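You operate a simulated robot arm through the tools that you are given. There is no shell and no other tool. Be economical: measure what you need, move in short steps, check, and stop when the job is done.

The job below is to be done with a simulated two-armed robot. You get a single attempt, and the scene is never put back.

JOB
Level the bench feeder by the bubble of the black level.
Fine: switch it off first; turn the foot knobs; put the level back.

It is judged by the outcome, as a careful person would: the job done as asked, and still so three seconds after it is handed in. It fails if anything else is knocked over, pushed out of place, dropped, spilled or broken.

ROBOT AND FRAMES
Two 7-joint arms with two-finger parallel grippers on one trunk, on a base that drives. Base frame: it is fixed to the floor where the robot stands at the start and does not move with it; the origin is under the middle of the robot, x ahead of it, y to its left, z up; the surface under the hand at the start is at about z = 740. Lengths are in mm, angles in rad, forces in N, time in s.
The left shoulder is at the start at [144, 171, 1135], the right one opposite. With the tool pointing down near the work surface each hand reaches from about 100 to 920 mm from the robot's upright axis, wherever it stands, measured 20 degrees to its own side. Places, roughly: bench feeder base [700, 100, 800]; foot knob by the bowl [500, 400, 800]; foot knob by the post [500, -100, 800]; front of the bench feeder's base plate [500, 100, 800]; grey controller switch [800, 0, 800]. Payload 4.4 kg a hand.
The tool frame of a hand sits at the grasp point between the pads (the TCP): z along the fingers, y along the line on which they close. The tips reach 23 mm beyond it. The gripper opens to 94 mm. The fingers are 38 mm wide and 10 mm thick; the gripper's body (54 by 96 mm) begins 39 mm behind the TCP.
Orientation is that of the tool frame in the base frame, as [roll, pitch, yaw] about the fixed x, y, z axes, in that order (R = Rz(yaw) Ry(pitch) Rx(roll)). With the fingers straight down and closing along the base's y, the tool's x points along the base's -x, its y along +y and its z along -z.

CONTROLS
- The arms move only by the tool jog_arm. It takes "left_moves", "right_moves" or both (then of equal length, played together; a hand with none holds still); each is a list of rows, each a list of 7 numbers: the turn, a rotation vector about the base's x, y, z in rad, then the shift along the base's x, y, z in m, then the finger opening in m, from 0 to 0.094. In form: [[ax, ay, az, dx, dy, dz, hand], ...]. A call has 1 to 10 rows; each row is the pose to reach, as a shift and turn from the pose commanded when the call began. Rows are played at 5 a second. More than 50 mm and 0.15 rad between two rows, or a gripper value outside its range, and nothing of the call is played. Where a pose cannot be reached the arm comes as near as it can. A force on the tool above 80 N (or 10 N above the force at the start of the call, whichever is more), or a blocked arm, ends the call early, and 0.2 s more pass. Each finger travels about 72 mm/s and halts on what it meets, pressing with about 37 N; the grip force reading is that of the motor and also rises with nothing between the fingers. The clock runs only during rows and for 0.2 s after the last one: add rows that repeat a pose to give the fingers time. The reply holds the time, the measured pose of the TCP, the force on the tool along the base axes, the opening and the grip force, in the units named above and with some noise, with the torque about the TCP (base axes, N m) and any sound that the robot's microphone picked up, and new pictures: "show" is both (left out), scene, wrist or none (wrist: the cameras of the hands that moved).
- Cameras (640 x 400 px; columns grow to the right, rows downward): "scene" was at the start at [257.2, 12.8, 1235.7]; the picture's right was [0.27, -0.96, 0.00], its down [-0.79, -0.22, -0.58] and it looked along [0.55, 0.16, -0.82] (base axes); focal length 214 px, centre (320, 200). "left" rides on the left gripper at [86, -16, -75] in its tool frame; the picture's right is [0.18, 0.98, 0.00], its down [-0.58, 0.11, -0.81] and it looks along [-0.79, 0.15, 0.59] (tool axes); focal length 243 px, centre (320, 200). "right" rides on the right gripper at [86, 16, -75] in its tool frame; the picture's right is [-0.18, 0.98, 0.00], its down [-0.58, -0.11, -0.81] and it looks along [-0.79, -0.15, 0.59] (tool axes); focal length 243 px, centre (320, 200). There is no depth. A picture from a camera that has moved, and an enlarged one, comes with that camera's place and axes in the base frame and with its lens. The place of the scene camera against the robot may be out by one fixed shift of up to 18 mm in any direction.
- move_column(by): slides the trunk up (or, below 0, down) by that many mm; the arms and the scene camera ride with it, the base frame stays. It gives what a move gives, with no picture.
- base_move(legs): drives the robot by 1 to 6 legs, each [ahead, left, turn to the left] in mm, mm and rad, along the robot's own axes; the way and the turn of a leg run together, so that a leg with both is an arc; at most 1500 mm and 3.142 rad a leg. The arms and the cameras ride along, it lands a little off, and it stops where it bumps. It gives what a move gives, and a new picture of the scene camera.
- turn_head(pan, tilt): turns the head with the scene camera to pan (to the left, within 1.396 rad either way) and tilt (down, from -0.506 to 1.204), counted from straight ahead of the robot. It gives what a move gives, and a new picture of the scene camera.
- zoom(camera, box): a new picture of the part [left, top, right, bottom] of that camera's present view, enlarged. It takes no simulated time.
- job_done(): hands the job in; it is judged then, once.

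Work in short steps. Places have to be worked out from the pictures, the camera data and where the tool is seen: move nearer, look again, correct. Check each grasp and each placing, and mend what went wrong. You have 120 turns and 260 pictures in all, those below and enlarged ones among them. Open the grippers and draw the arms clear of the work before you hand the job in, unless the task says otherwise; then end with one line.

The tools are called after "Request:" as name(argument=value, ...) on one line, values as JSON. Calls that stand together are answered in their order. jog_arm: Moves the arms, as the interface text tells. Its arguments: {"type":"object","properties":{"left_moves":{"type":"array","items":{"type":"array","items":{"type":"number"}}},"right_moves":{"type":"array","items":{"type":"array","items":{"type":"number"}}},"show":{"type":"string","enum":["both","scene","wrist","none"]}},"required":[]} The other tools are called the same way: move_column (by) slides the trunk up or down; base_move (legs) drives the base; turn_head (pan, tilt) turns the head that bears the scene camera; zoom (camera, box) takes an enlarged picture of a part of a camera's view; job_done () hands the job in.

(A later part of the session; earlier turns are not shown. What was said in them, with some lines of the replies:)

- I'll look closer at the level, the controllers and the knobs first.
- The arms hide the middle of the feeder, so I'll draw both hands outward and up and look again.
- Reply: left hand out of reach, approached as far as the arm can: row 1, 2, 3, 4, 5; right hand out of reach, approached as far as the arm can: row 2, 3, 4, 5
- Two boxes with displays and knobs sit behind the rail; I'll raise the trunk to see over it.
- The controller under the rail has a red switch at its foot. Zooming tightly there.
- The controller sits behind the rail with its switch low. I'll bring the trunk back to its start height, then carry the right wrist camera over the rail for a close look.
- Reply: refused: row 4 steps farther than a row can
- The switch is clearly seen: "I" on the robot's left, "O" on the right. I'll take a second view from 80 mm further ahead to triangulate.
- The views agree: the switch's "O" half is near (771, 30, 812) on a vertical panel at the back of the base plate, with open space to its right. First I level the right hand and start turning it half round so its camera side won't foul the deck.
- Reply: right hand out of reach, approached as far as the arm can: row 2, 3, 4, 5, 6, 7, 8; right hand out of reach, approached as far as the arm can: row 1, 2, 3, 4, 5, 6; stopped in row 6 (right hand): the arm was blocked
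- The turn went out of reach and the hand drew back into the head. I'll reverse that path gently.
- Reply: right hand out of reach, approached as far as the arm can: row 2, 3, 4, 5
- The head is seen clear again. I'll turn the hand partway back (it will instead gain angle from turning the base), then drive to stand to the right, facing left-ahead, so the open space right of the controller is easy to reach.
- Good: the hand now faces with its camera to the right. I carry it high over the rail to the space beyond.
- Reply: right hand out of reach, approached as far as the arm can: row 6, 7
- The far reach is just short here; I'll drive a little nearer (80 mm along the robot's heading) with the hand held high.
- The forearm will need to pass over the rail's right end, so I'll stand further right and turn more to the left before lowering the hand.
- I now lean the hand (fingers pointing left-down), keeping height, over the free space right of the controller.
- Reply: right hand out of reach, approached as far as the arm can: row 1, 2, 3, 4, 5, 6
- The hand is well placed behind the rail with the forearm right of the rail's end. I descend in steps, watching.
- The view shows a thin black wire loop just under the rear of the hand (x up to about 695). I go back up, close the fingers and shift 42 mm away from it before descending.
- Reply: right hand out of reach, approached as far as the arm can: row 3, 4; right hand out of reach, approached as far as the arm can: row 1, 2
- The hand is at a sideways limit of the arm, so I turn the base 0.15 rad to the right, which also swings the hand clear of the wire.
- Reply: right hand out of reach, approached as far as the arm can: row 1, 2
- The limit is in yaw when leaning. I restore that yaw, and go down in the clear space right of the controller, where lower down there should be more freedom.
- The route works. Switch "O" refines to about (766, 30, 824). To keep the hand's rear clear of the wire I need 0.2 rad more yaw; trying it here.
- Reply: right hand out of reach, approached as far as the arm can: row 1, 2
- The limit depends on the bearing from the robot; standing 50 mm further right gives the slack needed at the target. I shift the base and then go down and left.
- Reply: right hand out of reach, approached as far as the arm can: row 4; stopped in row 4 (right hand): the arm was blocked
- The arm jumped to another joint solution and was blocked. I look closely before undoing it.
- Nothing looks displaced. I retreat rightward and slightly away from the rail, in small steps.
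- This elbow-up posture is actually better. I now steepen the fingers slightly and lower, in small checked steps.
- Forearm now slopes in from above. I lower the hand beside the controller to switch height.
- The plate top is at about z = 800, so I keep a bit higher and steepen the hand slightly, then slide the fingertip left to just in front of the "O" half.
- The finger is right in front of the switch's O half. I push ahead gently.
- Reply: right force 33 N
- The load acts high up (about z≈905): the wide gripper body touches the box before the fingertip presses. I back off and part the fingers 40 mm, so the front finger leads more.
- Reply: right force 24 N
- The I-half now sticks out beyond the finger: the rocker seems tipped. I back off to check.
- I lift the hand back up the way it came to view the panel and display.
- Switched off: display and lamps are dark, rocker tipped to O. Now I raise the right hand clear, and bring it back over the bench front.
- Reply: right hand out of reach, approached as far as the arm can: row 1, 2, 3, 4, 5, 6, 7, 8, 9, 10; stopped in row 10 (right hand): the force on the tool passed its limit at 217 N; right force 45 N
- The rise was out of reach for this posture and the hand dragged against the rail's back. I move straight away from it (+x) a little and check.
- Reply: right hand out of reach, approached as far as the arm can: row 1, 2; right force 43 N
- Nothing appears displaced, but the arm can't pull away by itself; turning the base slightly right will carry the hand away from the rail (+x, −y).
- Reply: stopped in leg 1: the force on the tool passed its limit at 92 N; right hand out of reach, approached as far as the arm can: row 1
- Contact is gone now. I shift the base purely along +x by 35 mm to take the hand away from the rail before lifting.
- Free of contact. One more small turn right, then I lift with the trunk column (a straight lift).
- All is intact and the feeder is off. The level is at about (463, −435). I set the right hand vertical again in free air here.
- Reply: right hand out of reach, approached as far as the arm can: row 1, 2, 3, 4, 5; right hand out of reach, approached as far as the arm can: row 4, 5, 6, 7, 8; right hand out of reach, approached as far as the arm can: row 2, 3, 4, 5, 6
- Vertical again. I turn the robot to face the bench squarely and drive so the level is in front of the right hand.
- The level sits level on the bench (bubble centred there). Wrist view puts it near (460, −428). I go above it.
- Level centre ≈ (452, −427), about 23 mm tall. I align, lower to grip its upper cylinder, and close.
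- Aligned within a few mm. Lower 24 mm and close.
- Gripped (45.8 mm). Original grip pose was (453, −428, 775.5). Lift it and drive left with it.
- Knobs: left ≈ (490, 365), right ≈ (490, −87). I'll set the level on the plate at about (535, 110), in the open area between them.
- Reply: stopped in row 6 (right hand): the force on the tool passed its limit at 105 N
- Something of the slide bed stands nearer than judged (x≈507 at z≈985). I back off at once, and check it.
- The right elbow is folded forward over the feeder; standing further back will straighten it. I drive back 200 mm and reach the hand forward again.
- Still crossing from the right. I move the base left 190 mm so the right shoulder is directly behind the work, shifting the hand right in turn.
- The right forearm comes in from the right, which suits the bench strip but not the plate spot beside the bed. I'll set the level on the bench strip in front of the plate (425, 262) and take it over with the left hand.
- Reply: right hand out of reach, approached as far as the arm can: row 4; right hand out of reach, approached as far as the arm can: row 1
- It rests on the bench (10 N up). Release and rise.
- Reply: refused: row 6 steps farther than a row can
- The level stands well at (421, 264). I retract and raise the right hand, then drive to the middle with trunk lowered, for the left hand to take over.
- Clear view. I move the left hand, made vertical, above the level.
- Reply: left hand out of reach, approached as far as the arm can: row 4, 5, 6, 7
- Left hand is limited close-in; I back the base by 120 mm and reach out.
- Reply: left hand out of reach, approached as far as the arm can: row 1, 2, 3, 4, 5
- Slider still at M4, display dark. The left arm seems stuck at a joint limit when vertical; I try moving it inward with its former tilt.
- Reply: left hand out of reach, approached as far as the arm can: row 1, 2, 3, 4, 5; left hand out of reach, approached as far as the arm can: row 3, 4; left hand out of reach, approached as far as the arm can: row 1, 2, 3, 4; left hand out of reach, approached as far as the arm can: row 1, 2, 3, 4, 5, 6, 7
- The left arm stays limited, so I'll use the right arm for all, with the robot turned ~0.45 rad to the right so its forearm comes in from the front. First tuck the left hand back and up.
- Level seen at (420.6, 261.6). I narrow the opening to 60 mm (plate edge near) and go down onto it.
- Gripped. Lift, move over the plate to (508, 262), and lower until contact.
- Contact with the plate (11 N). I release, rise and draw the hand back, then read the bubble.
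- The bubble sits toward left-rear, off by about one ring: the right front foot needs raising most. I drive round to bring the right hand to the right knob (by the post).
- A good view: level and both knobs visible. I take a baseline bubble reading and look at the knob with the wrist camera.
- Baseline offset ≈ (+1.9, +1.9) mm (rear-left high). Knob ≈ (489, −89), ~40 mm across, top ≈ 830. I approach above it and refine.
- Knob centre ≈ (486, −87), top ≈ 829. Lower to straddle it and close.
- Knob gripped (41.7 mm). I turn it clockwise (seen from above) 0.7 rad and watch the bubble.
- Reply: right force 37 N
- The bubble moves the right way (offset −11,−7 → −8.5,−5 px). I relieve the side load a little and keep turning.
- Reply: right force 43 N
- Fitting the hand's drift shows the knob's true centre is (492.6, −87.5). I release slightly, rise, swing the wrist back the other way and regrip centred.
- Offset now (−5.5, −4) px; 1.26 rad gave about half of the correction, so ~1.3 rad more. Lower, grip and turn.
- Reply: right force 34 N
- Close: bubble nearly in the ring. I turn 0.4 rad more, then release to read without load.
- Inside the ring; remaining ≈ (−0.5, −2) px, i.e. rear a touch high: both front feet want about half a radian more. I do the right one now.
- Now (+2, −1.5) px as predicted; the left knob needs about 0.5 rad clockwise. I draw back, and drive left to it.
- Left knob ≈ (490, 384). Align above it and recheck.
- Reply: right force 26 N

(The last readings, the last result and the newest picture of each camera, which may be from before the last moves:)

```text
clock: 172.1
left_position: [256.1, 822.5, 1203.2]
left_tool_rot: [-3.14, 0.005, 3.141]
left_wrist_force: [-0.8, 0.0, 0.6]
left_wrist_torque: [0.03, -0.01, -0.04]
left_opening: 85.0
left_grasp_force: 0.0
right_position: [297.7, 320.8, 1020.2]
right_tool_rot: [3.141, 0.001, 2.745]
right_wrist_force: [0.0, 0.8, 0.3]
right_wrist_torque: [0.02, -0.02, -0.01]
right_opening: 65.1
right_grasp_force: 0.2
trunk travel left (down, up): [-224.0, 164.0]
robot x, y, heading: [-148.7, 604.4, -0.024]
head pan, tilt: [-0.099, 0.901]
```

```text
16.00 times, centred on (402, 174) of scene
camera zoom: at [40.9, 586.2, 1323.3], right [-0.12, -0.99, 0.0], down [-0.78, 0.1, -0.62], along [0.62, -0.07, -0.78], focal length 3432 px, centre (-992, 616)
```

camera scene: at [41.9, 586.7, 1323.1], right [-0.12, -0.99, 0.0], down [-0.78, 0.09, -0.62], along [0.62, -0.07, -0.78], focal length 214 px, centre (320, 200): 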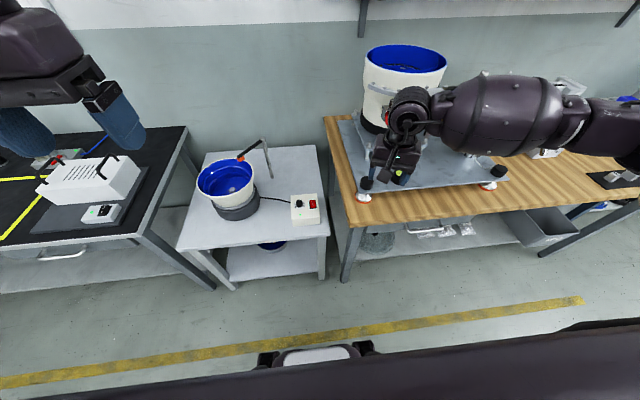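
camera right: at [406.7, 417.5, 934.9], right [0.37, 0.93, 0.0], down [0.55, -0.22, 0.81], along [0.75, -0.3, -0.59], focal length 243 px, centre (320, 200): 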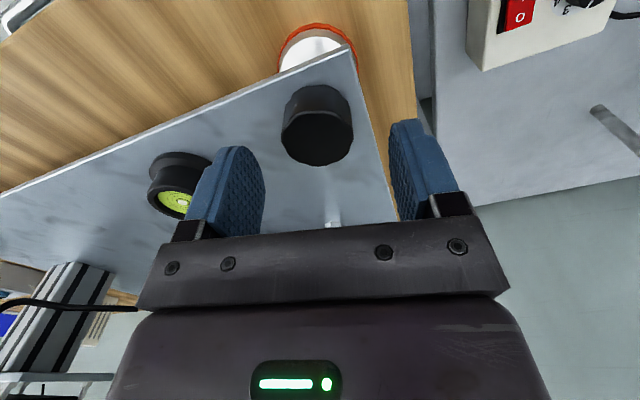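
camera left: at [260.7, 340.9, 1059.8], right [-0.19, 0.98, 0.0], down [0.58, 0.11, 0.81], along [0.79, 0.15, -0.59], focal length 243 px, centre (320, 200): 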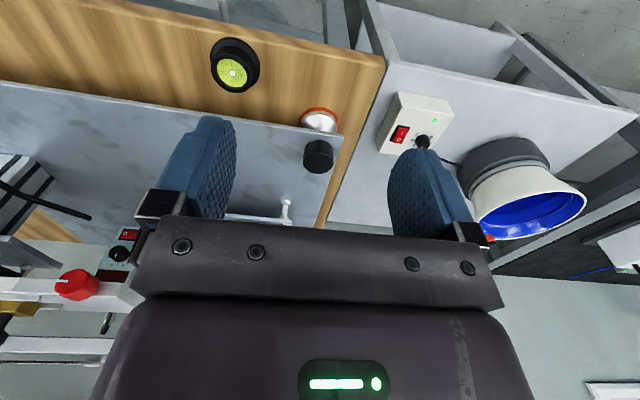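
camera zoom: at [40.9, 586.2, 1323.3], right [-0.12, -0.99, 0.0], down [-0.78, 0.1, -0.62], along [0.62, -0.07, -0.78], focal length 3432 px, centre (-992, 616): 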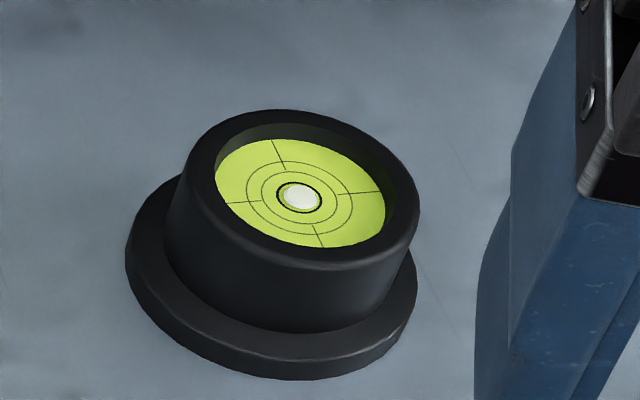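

The bubble is centred in the inner ring (residual ≈ 0.3 mm). Now I return to the earlier stance to fetch the level.

Request:
base_move(legs=[[0, 0, -0.45], [20, 179, 0]])

Request:
jog_arm(right_moves=[[0, 0, 0.15, 0.045, -0.01, -0.0, 0.065], [0, 0, 0.3, 0.09, -0.02, -0.0, 0.065], [0, 0, 0.4, 0.135, -0.03, -0.01, 0.065], [0, 0, 0.4, 0.18, -0.035, -0.03, 0.065]], show="wrist")

```text
clock: 175.6
left_position: [413.0, 767.3, 1202.5]
left_tool_rot: [-3.139, -0.001, 2.68]
left_wrist_force: [-0.9, 0.0, -0.3]
left_wrist_torque: [-0.01, 0.0, 0.0]
left_opening: 85.0
left_grasp_force: 0.1
right_position: [227.7, 302.8, 1017.0]
right_tool_rot: [3.141, 0.0, 2.282]
right_wrist_force: [0.7, -0.2, -0.1]
right_wrist_torque: [-0.04, 0.03, 0.01]
right_opening: 64.7
right_grasp_force: 0.0
trunk travel left (down, up): [-224.0, 164.0]
robot x, y, heading: [-45.8, 752.3, -0.48]
head pan, tilt: [-0.099, 0.901]
camera scene: at [119.2, 656.3, 1322.9], right [-0.55, -0.83, 0.0], down [-0.65, 0.43, -0.62], along [0.52, -0.34, -0.78], focal length 214 px, centre (320, 200)
```

scene: 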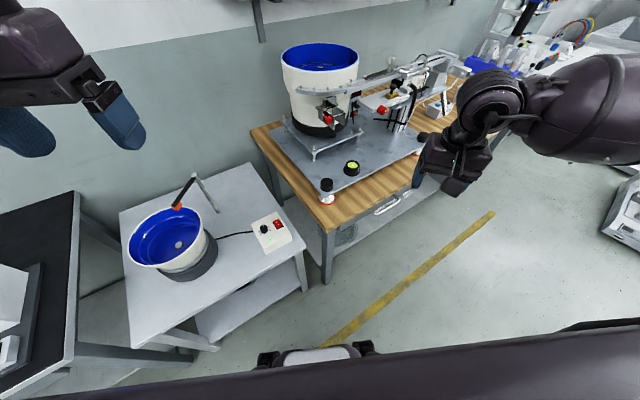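

```text
clock: 176.6
left_position: [412.5, 767.4, 1201.6]
left_tool_rot: [-3.14, 0.0, 2.68]
left_wrist_force: [0.1, 0.9, 0.7]
left_wrist_torque: [-0.02, -0.02, -0.01]
left_opening: 85.0
left_grasp_force: 0.1
right_position: [409.8, 264.3, 982.4]
right_tool_rot: [3.141, 0.001, 2.682]
right_wrist_force: [-0.1, -0.3, -0.1]
right_wrist_torque: [-0.01, -0.02, -0.03]
right_opening: 65.1
right_grasp_force: 0.0
trunk travel left (down, up): [-224.0, 164.0]
robot x, y, heading: [-49.7, 757.5, -0.485]
head pan, tilt: [-0.099, 0.901]
camera right: at [337.7, 316.4, 1057.2], right [0.6, 0.8, 0.0], down [0.47, -0.35, 0.81], along [0.64, -0.48, -0.59], focal length 243 px, centre (320, 200)
```

right: 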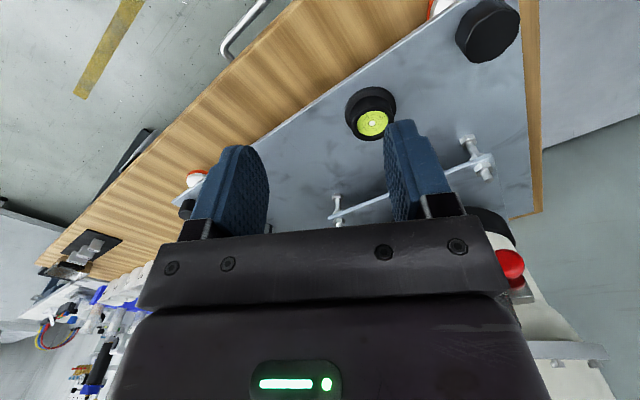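

Request:
jog_arm(right_moves=[[0, 0, 0, 0.045, 0, -0.01, 0.065], [0, 0, 0, 0.085, -0.001, -0.03, 0.065], [0, 0, 0, 0.099, -0.002, -0.075, 0.065], [0, 0, 0, 0.099, -0.002, -0.112, 0.065]], show="wrist")

```text
clock: 177.6
left_position: [412.7, 767.2, 1202.1]
left_tool_rot: [-3.141, 0.001, 2.681]
left_wrist_force: [0.8, -0.2, 0.1]
left_wrist_torque: [-0.02, 0.01, -0.03]
left_opening: 85.4
left_grasp_force: 0.1
right_position: [508.4, 261.1, 874.2]
right_tool_rot: [-3.141, 0.001, 2.682]
right_wrist_force: [1.2, -0.1, 0.0]
right_wrist_torque: [0.01, 0.0, 0.02]
right_opening: 65.0
right_grasp_force: 0.1
trunk travel left (down, up): [-224.0, 164.0]
robot x, y, heading: [-50.7, 757.1, -0.483]
head pan, tilt: [-0.099, 0.901]
camera right: at [436.1, 313.9, 949.4], right [0.6, 0.8, 0.0], down [0.47, -0.36, 0.81], along [0.65, -0.48, -0.59], focal length 243 px, centre (320, 200)
```

right: 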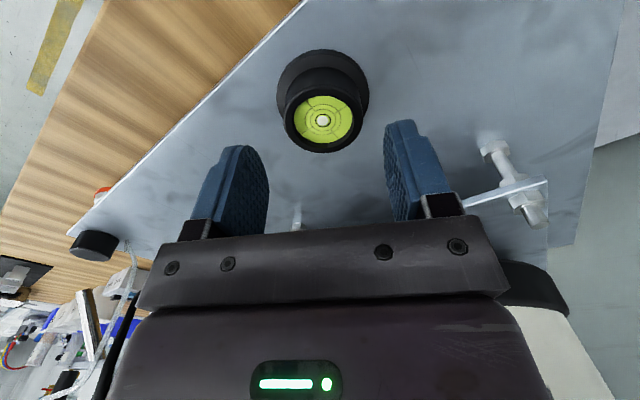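

Centred. Before picking up, one last bubble check, then lower and grip.

Request:
zoom(camera="right", box=[303, 108, 343, 133])

Request:
jog_arm(right_moves=[[0, 0, 0, 0.001, 0.001, -0.02, 0.065], [0, 0, 0, 0.001, 0.001, -0.036, 0.065], [0, 0, 0, 0.001, 0.001, -0.036, 0.045], [0, 0, 0, 0.001, 0.001, -0.036, 0.03], [0, 0, 0, 0.001, 0.001, -0.036, 0.03]], show="none")

```text
16.00 times, centred on (323, 120) of right
camera zoom: at [436.1, 313.9, 949.4], right [0.6, 0.8, 0.0], down [0.47, -0.36, 0.81], along [0.65, -0.48, -0.59], focal length 3882 px, centre (272, 1472)
```

zoom: 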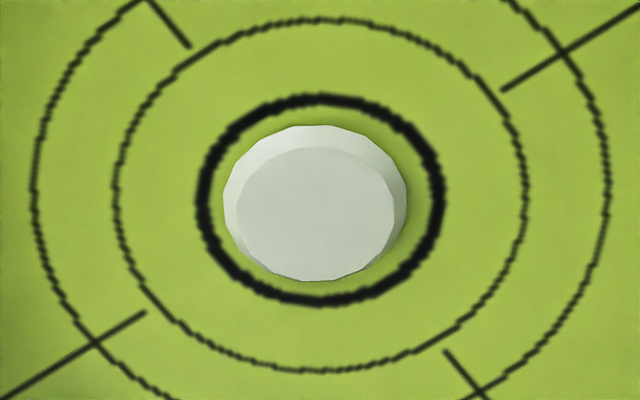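

```text
clock: 178.8
left_position: [411.3, 767.0, 1203.3]
left_tool_rot: [-3.139, 0.0, 2.678]
left_wrist_force: [0.3, 0.5, 0.6]
left_wrist_torque: [-0.01, 0.01, 0.02]
left_opening: 85.1
left_grasp_force: 0.0
right_position: [507.1, 262.8, 838.4]
right_tool_rot: [-3.141, 0.001, 2.679]
right_wrist_force: [0.6, -0.1, 0.1]
right_wrist_torque: [-0.01, -0.01, 0.03]
right_opening: 46.0
right_grasp_force: 36.5
trunk travel left (down, up): [-224.0, 164.0]
robot x, y, heading: [-51.1, 754.5, -0.485]
head pan, tilt: [-0.099, 0.901]
```

Bubble well within the ring; level gripped. Lift it, draw back and drive to the level's original place.

Request:
jog_arm(right_moves=[[0, 0, 0, 0, 0, 0.045, 0.03], [0, 0, 0, 0, 0, 0.09, 0.03], [0, 0, 0, -0.04, 0, 0.11, 0.03], [0, 0, 0, -0.08, 0, 0.12, 0.03], [0, 0, 0, -0.12, 0, 0.12, 0.03]], show="none")

Request:
base_move(legs=[[-177, -93, 0], [0, 0, 0.485], [0, -952, 0], [60, 0, 0]])

```text
clock: 180.0
left_position: [410.6, 767.3, 1203.7]
left_tool_rot: [-3.141, 0.002, 2.679]
left_wrist_force: [-1.3, -0.6, 0.3]
left_wrist_torque: [0.03, -0.01, -0.01]
left_opening: 84.9
left_grasp_force: 0.0
right_position: [384.0, 266.4, 961.4]
right_tool_rot: [-3.141, 0.0, 2.682]
right_wrist_force: [-0.5, 0.1, -0.4]
right_wrist_torque: [0.01, -0.03, -0.01]
right_opening: 45.6
right_grasp_force: 37.6
trunk travel left (down, up): [-224.0, 164.0]
robot x, y, heading: [-49.4, 754.4, -0.477]
head pan, tilt: [-0.099, 0.901]
```

```text
clock: 191.9
left_position: [208.4, 25.5, 1202.7]
left_tool_rot: [-3.14, -0.001, -3.112]
left_wrist_force: [0.0, -0.3, 0.3]
left_wrist_torque: [0.03, 0.05, -0.03]
left_opening: 85.2
left_grasp_force: 0.1
right_position: [422.1, -429.1, 959.0]
right_tool_rot: [3.141, -0.002, -3.109]
right_wrist_force: [0.4, -0.3, -2.0]
right_wrist_torque: [-0.01, 0.03, 0.0]
right_opening: 46.1
right_grasp_force: 36.9
trunk travel left (down, up): [-224.0, 164.0]
robot x, y, heading: [-193.7, -199.6, 0.013]
head pan, tilt: [-0.099, 0.901]
camera scene: at [1.0, -216.6, 1322.7], right [-0.09, -1.0, 0.0], down [-0.78, 0.07, -0.62], along [0.62, -0.06, -0.78], focal length 214 px, centre (320, 200)
```

scene: 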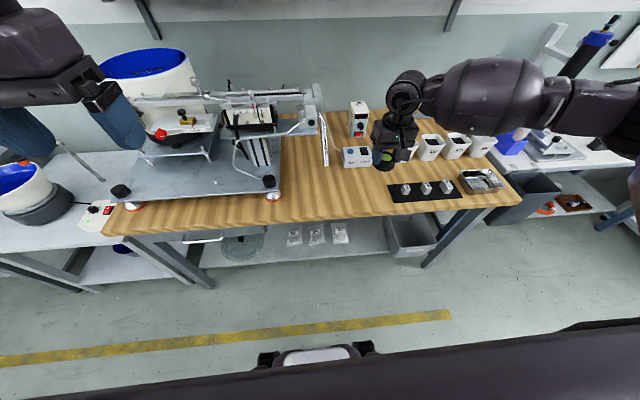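

Request:
jog_arm(right_moves=[[0, 0, 0, 0.031, 0.001, -0.03, 0.03], [0, 0, 0, 0.031, 0.001, -0.075, 0.03], [0, 0, 0, 0.031, 0.001, -0.12, 0.03], [0, 0, 0, 0.031, 0.001, -0.15, 0.03], [0, 0, 0, 0.031, 0.001, -0.172, 0.03]], show="wrist")

```text
clock: 193.1
left_position: [208.3, 25.1, 1202.4]
left_tool_rot: [-3.141, 0.0, -3.113]
left_wrist_force: [-0.9, -0.3, -1.1]
left_wrist_torque: [0.0, 0.02, 0.03]
left_opening: 85.2
left_grasp_force: 0.0
right_position: [450.4, -424.8, 788.8]
right_tool_rot: [3.141, 0.001, -3.11]
right_wrist_force: [0.7, 0.8, -0.3]
right_wrist_torque: [-0.06, 0.03, 0.0]
right_opening: 45.9
right_grasp_force: 36.9
trunk travel left (down, up): [-224.0, 164.0]
robot x, y, heading: [-197.9, -203.3, 0.006]
head pan, tilt: [-0.099, 0.901]
camera right: at [360.6, -412.6, 862.5], right [0.15, 0.99, 0.0], down [0.58, -0.09, 0.81], along [0.8, -0.12, -0.59], focal length 243 px, centre (320, 200)
```

right: 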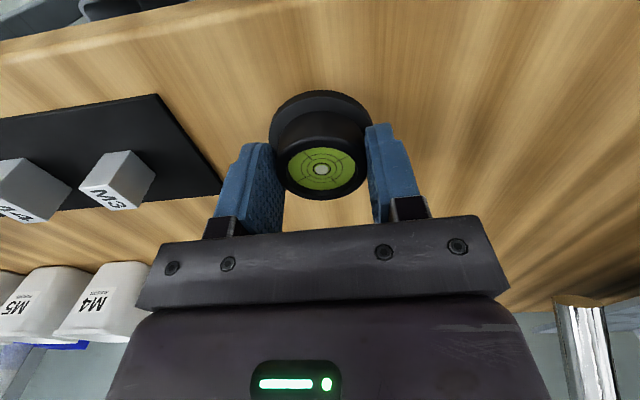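

Right over its old place. I lower the last ~9 mm gently.

Request:
jog_arm(right_moves=[[0, 0, 0, 0.002, -0.002, -0.005, 0.03], [0, 0, 0, 0.002, -0.002, -0.008, 0.03], [0, 0, 0, 0.002, -0.002, -0.0105, 0.03]], show="none")

```text
clock: 193.9
left_position: [207.9, 25.3, 1202.5]
left_tool_rot: [-3.141, 0.002, -3.111]
left_wrist_force: [0.2, 1.0, -0.7]
left_wrist_torque: [-0.01, 0.0, -0.02]
left_opening: 85.0
left_grasp_force: 0.0
right_position: [453.1, -427.7, 777.8]
right_tool_rot: [-3.141, 0.002, -3.111]
right_wrist_force: [-0.1, -1.7, 1.2]
right_wrist_torque: [-0.02, 0.05, 0.0]
right_opening: 45.9
right_grasp_force: 36.9
trunk travel left (down, up): [-224.0, 164.0]
robot x, y, heading: [-197.1, -203.6, 0.008]
head pan, tilt: [-0.099, 0.901]
```

Request:
jog_arm(right_moves=[[0, 0, 0, 0, 0, -0.0015, 0.03], [0, 0, 0, 0, 0, -0.0025, 0.03]], show="none")

```text
clock: 194.5
left_position: [205.9, 26.3, 1204.0]
left_tool_rot: [-3.14, 0.003, -3.112]
left_wrist_force: [0.5, 0.1, -0.2]
left_wrist_torque: [-0.03, -0.07, 0.05]
left_opening: 85.1
left_grasp_force: 0.1
right_position: [453.8, -429.1, 777.3]
right_tool_rot: [3.14, 0.002, -3.11]
right_wrist_force: [-2.6, 3.9, 15.9]
right_wrist_torque: [-0.07, 0.28, -0.04]
right_opening: 46.0
right_grasp_force: 37.2
trunk travel left (down, up): [-224.0, 164.0]
robot x, y, heading: [-194.0, -208.7, 0.014]
head pan, tilt: [-0.099, 0.901]
```

It rests on the bench (16 N). Release, rise and withdraw.

Request:
jog_arm(right_moves=[[0, 0, 0, 0, 0, 0.001, 0.05], [0, 0, 0, 0, 0, 0.001, 0.07], [0, 0, 0, 0, 0, 0.04, 0.07], [0, 0, 0, 0, 0, 0.085, 0.07], [0, 0, 0, -0.02, 0, 0.125, 0.07], [0, 0, 0, -0.06, 0, 0.15, 0.07], [0, 0, 0, -0.1, 0, 0.17, 0.07]], show="none")

Request:
base_move(legs=[[-150, 0, 0], [0, 150, 0]])

Request:
zoom(camera="scene", box=[200, 80, 500, 280])

```text
clock: 196.1
left_position: [206.4, 24.9, 1202.1]
left_tool_rot: [-3.138, 0.004, -3.111]
left_wrist_force: [-0.1, 0.3, 1.0]
left_wrist_torque: [0.05, -0.02, 0.0]
left_opening: 85.2
left_grasp_force: 0.0
right_position: [352.1, -432.0, 946.6]
right_tool_rot: [-3.141, 0.001, -3.111]
right_wrist_force: [-0.3, -0.1, 0.5]
right_wrist_torque: [-0.01, 0.0, 0.0]
right_opening: 69.8
right_grasp_force: 0.1
trunk travel left (down, up): [-224.0, 164.0]
robot x, y, heading: [-195.4, -207.0, 0.008]
head pan, tilt: [-0.099, 0.901]
```

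```text
clock: 199.0
left_position: [54.5, 171.8, 1202.3]
left_tool_rot: [-3.141, -0.001, -3.111]
left_wrist_force: [0.3, 0.5, -0.2]
left_wrist_torque: [-0.03, 0.03, -0.03]
left_opening: 85.1
left_grasp_force: 0.2
right_position: [202.4, -284.3, 947.2]
right_tool_rot: [3.141, 0.0, -3.109]
right_wrist_force: [-0.9, 0.5, -0.8]
right_wrist_torque: [0.0, -0.05, -0.01]
right_opening: 70.1
right_grasp_force: 0.1
trunk travel left (down, up): [-224.0, 164.0]
robot x, y, heading: [-347.1, -56.4, 0.005]
head pan, tilt: [-0.099, 0.901]
camera scene: at [-151.9, -69.5, 1322.9], right [-0.09, -1.0, 0.0], down [-0.78, 0.07, -0.62], along [0.62, -0.06, -0.78], focal length 214 px, centre (320, 200)
```

scene: 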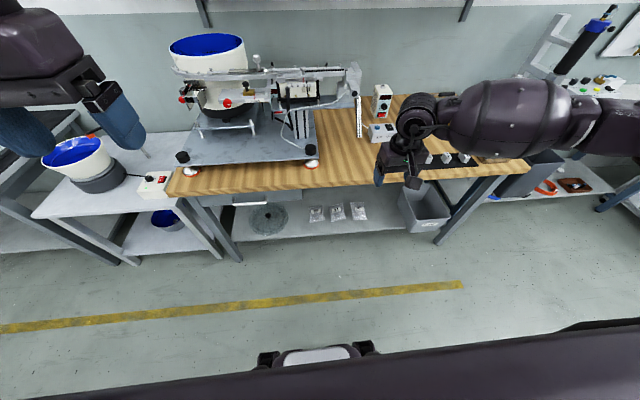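

```text
2.00 times, centred on (350, 180) of scene
camera zoom: at [-151.9, -69.5, 1322.9], right [-0.09, -1.0, 0.0], down [-0.78, 0.07, -0.62], along [0.62, -0.06, -0.78], focal length 429 px, centre (260, 240)
```

zoom: 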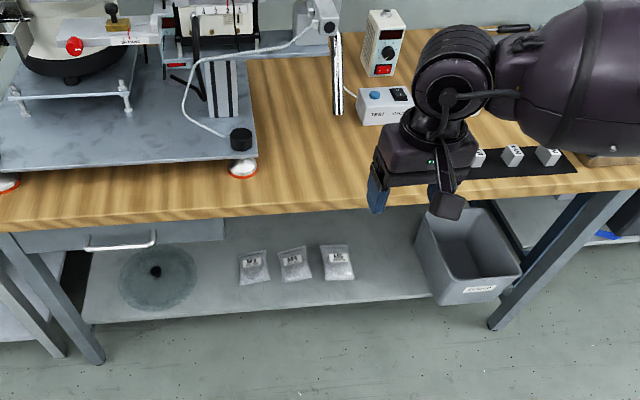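

Request:
base_move(legs=[[0, 220, 0]])

Request:
zoom(camera="scene", box=[380, 80, 560, 200])

Request:
zoom(camera="scene", box=[220, 60, 420, 190])

```text
clock: 201.5
left_position: [54.1, 387.1, 1203.1]
left_tool_rot: [-3.14, 0.001, -3.112]
left_wrist_force: [0.5, 0.1, 0.1]
left_wrist_torque: [-0.01, 0.02, 0.02]
left_opening: 85.0
left_grasp_force: 0.1
right_position: [200.9, -68.3, 946.5]
right_tool_rot: [-3.141, -0.001, -3.11]
right_wrist_force: [-0.5, 0.0, -0.6]
right_wrist_torque: [-0.01, -0.03, -0.01]
right_opening: 70.3
right_grasp_force: 0.0
trunk travel left (down, up): [-224.0, 164.0]
robot x, y, heading: [-349.2, 158.1, 0.007]
head pan, tilt: [-0.099, 0.901]
camera scene: at [-153.5, 145.9, 1322.9], right [-0.09, -1.0, 0.0], down [-0.78, 0.07, -0.62], along [0.62, -0.06, -0.78], focal length 214 px, centre (320, 200)
```

scene: 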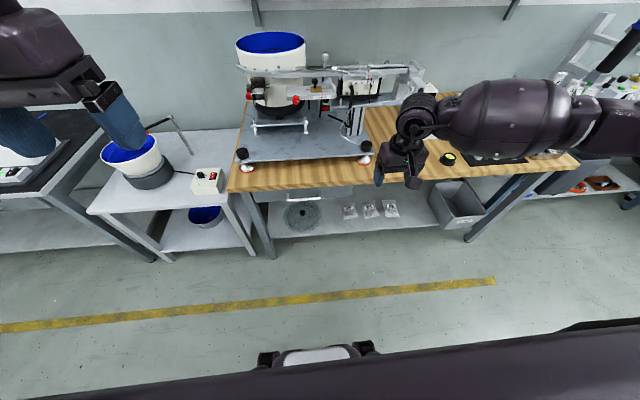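

```text
3.33 times, centred on (470, 140) of scene
camera zoom: at [-153.5, 145.9, 1322.9], right [-0.09, -1.0, 0.0], down [-0.78, 0.07, -0.62], along [0.62, -0.06, -0.78], focal length 715 px, centre (-180, 400)
```

zoom: 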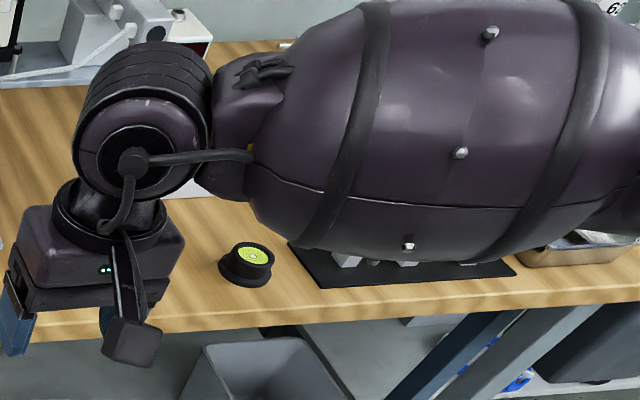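

```text
3.08 times, centred on (320, 125) of scene
camera zoom: at [-153.5, 145.9, 1322.9], right [-0.09, -1.0, 0.0], down [-0.78, 0.07, -0.62], along [0.62, -0.06, -0.78], focal length 660 px, centre (320, 431)
```

zoom: 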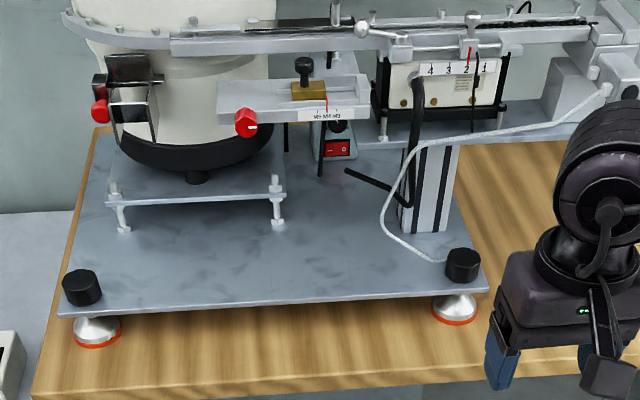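

The level is back in its place, the feeder is off and intact, and both arms are clear. Handing in.

Request:
job_done()

```text
The job is handed in.
```

The bench feeder is level: I switched it off first, then turned the foot knobs until the bubble sat inside the inner ring (about 0.3 mm off centre). The black level is back in its place on the bench. The right hand struck the feeder twice on the way (217 N behind the rail, 105 N in front of the slide bed); the pictures afterwards showed nothing out of place.
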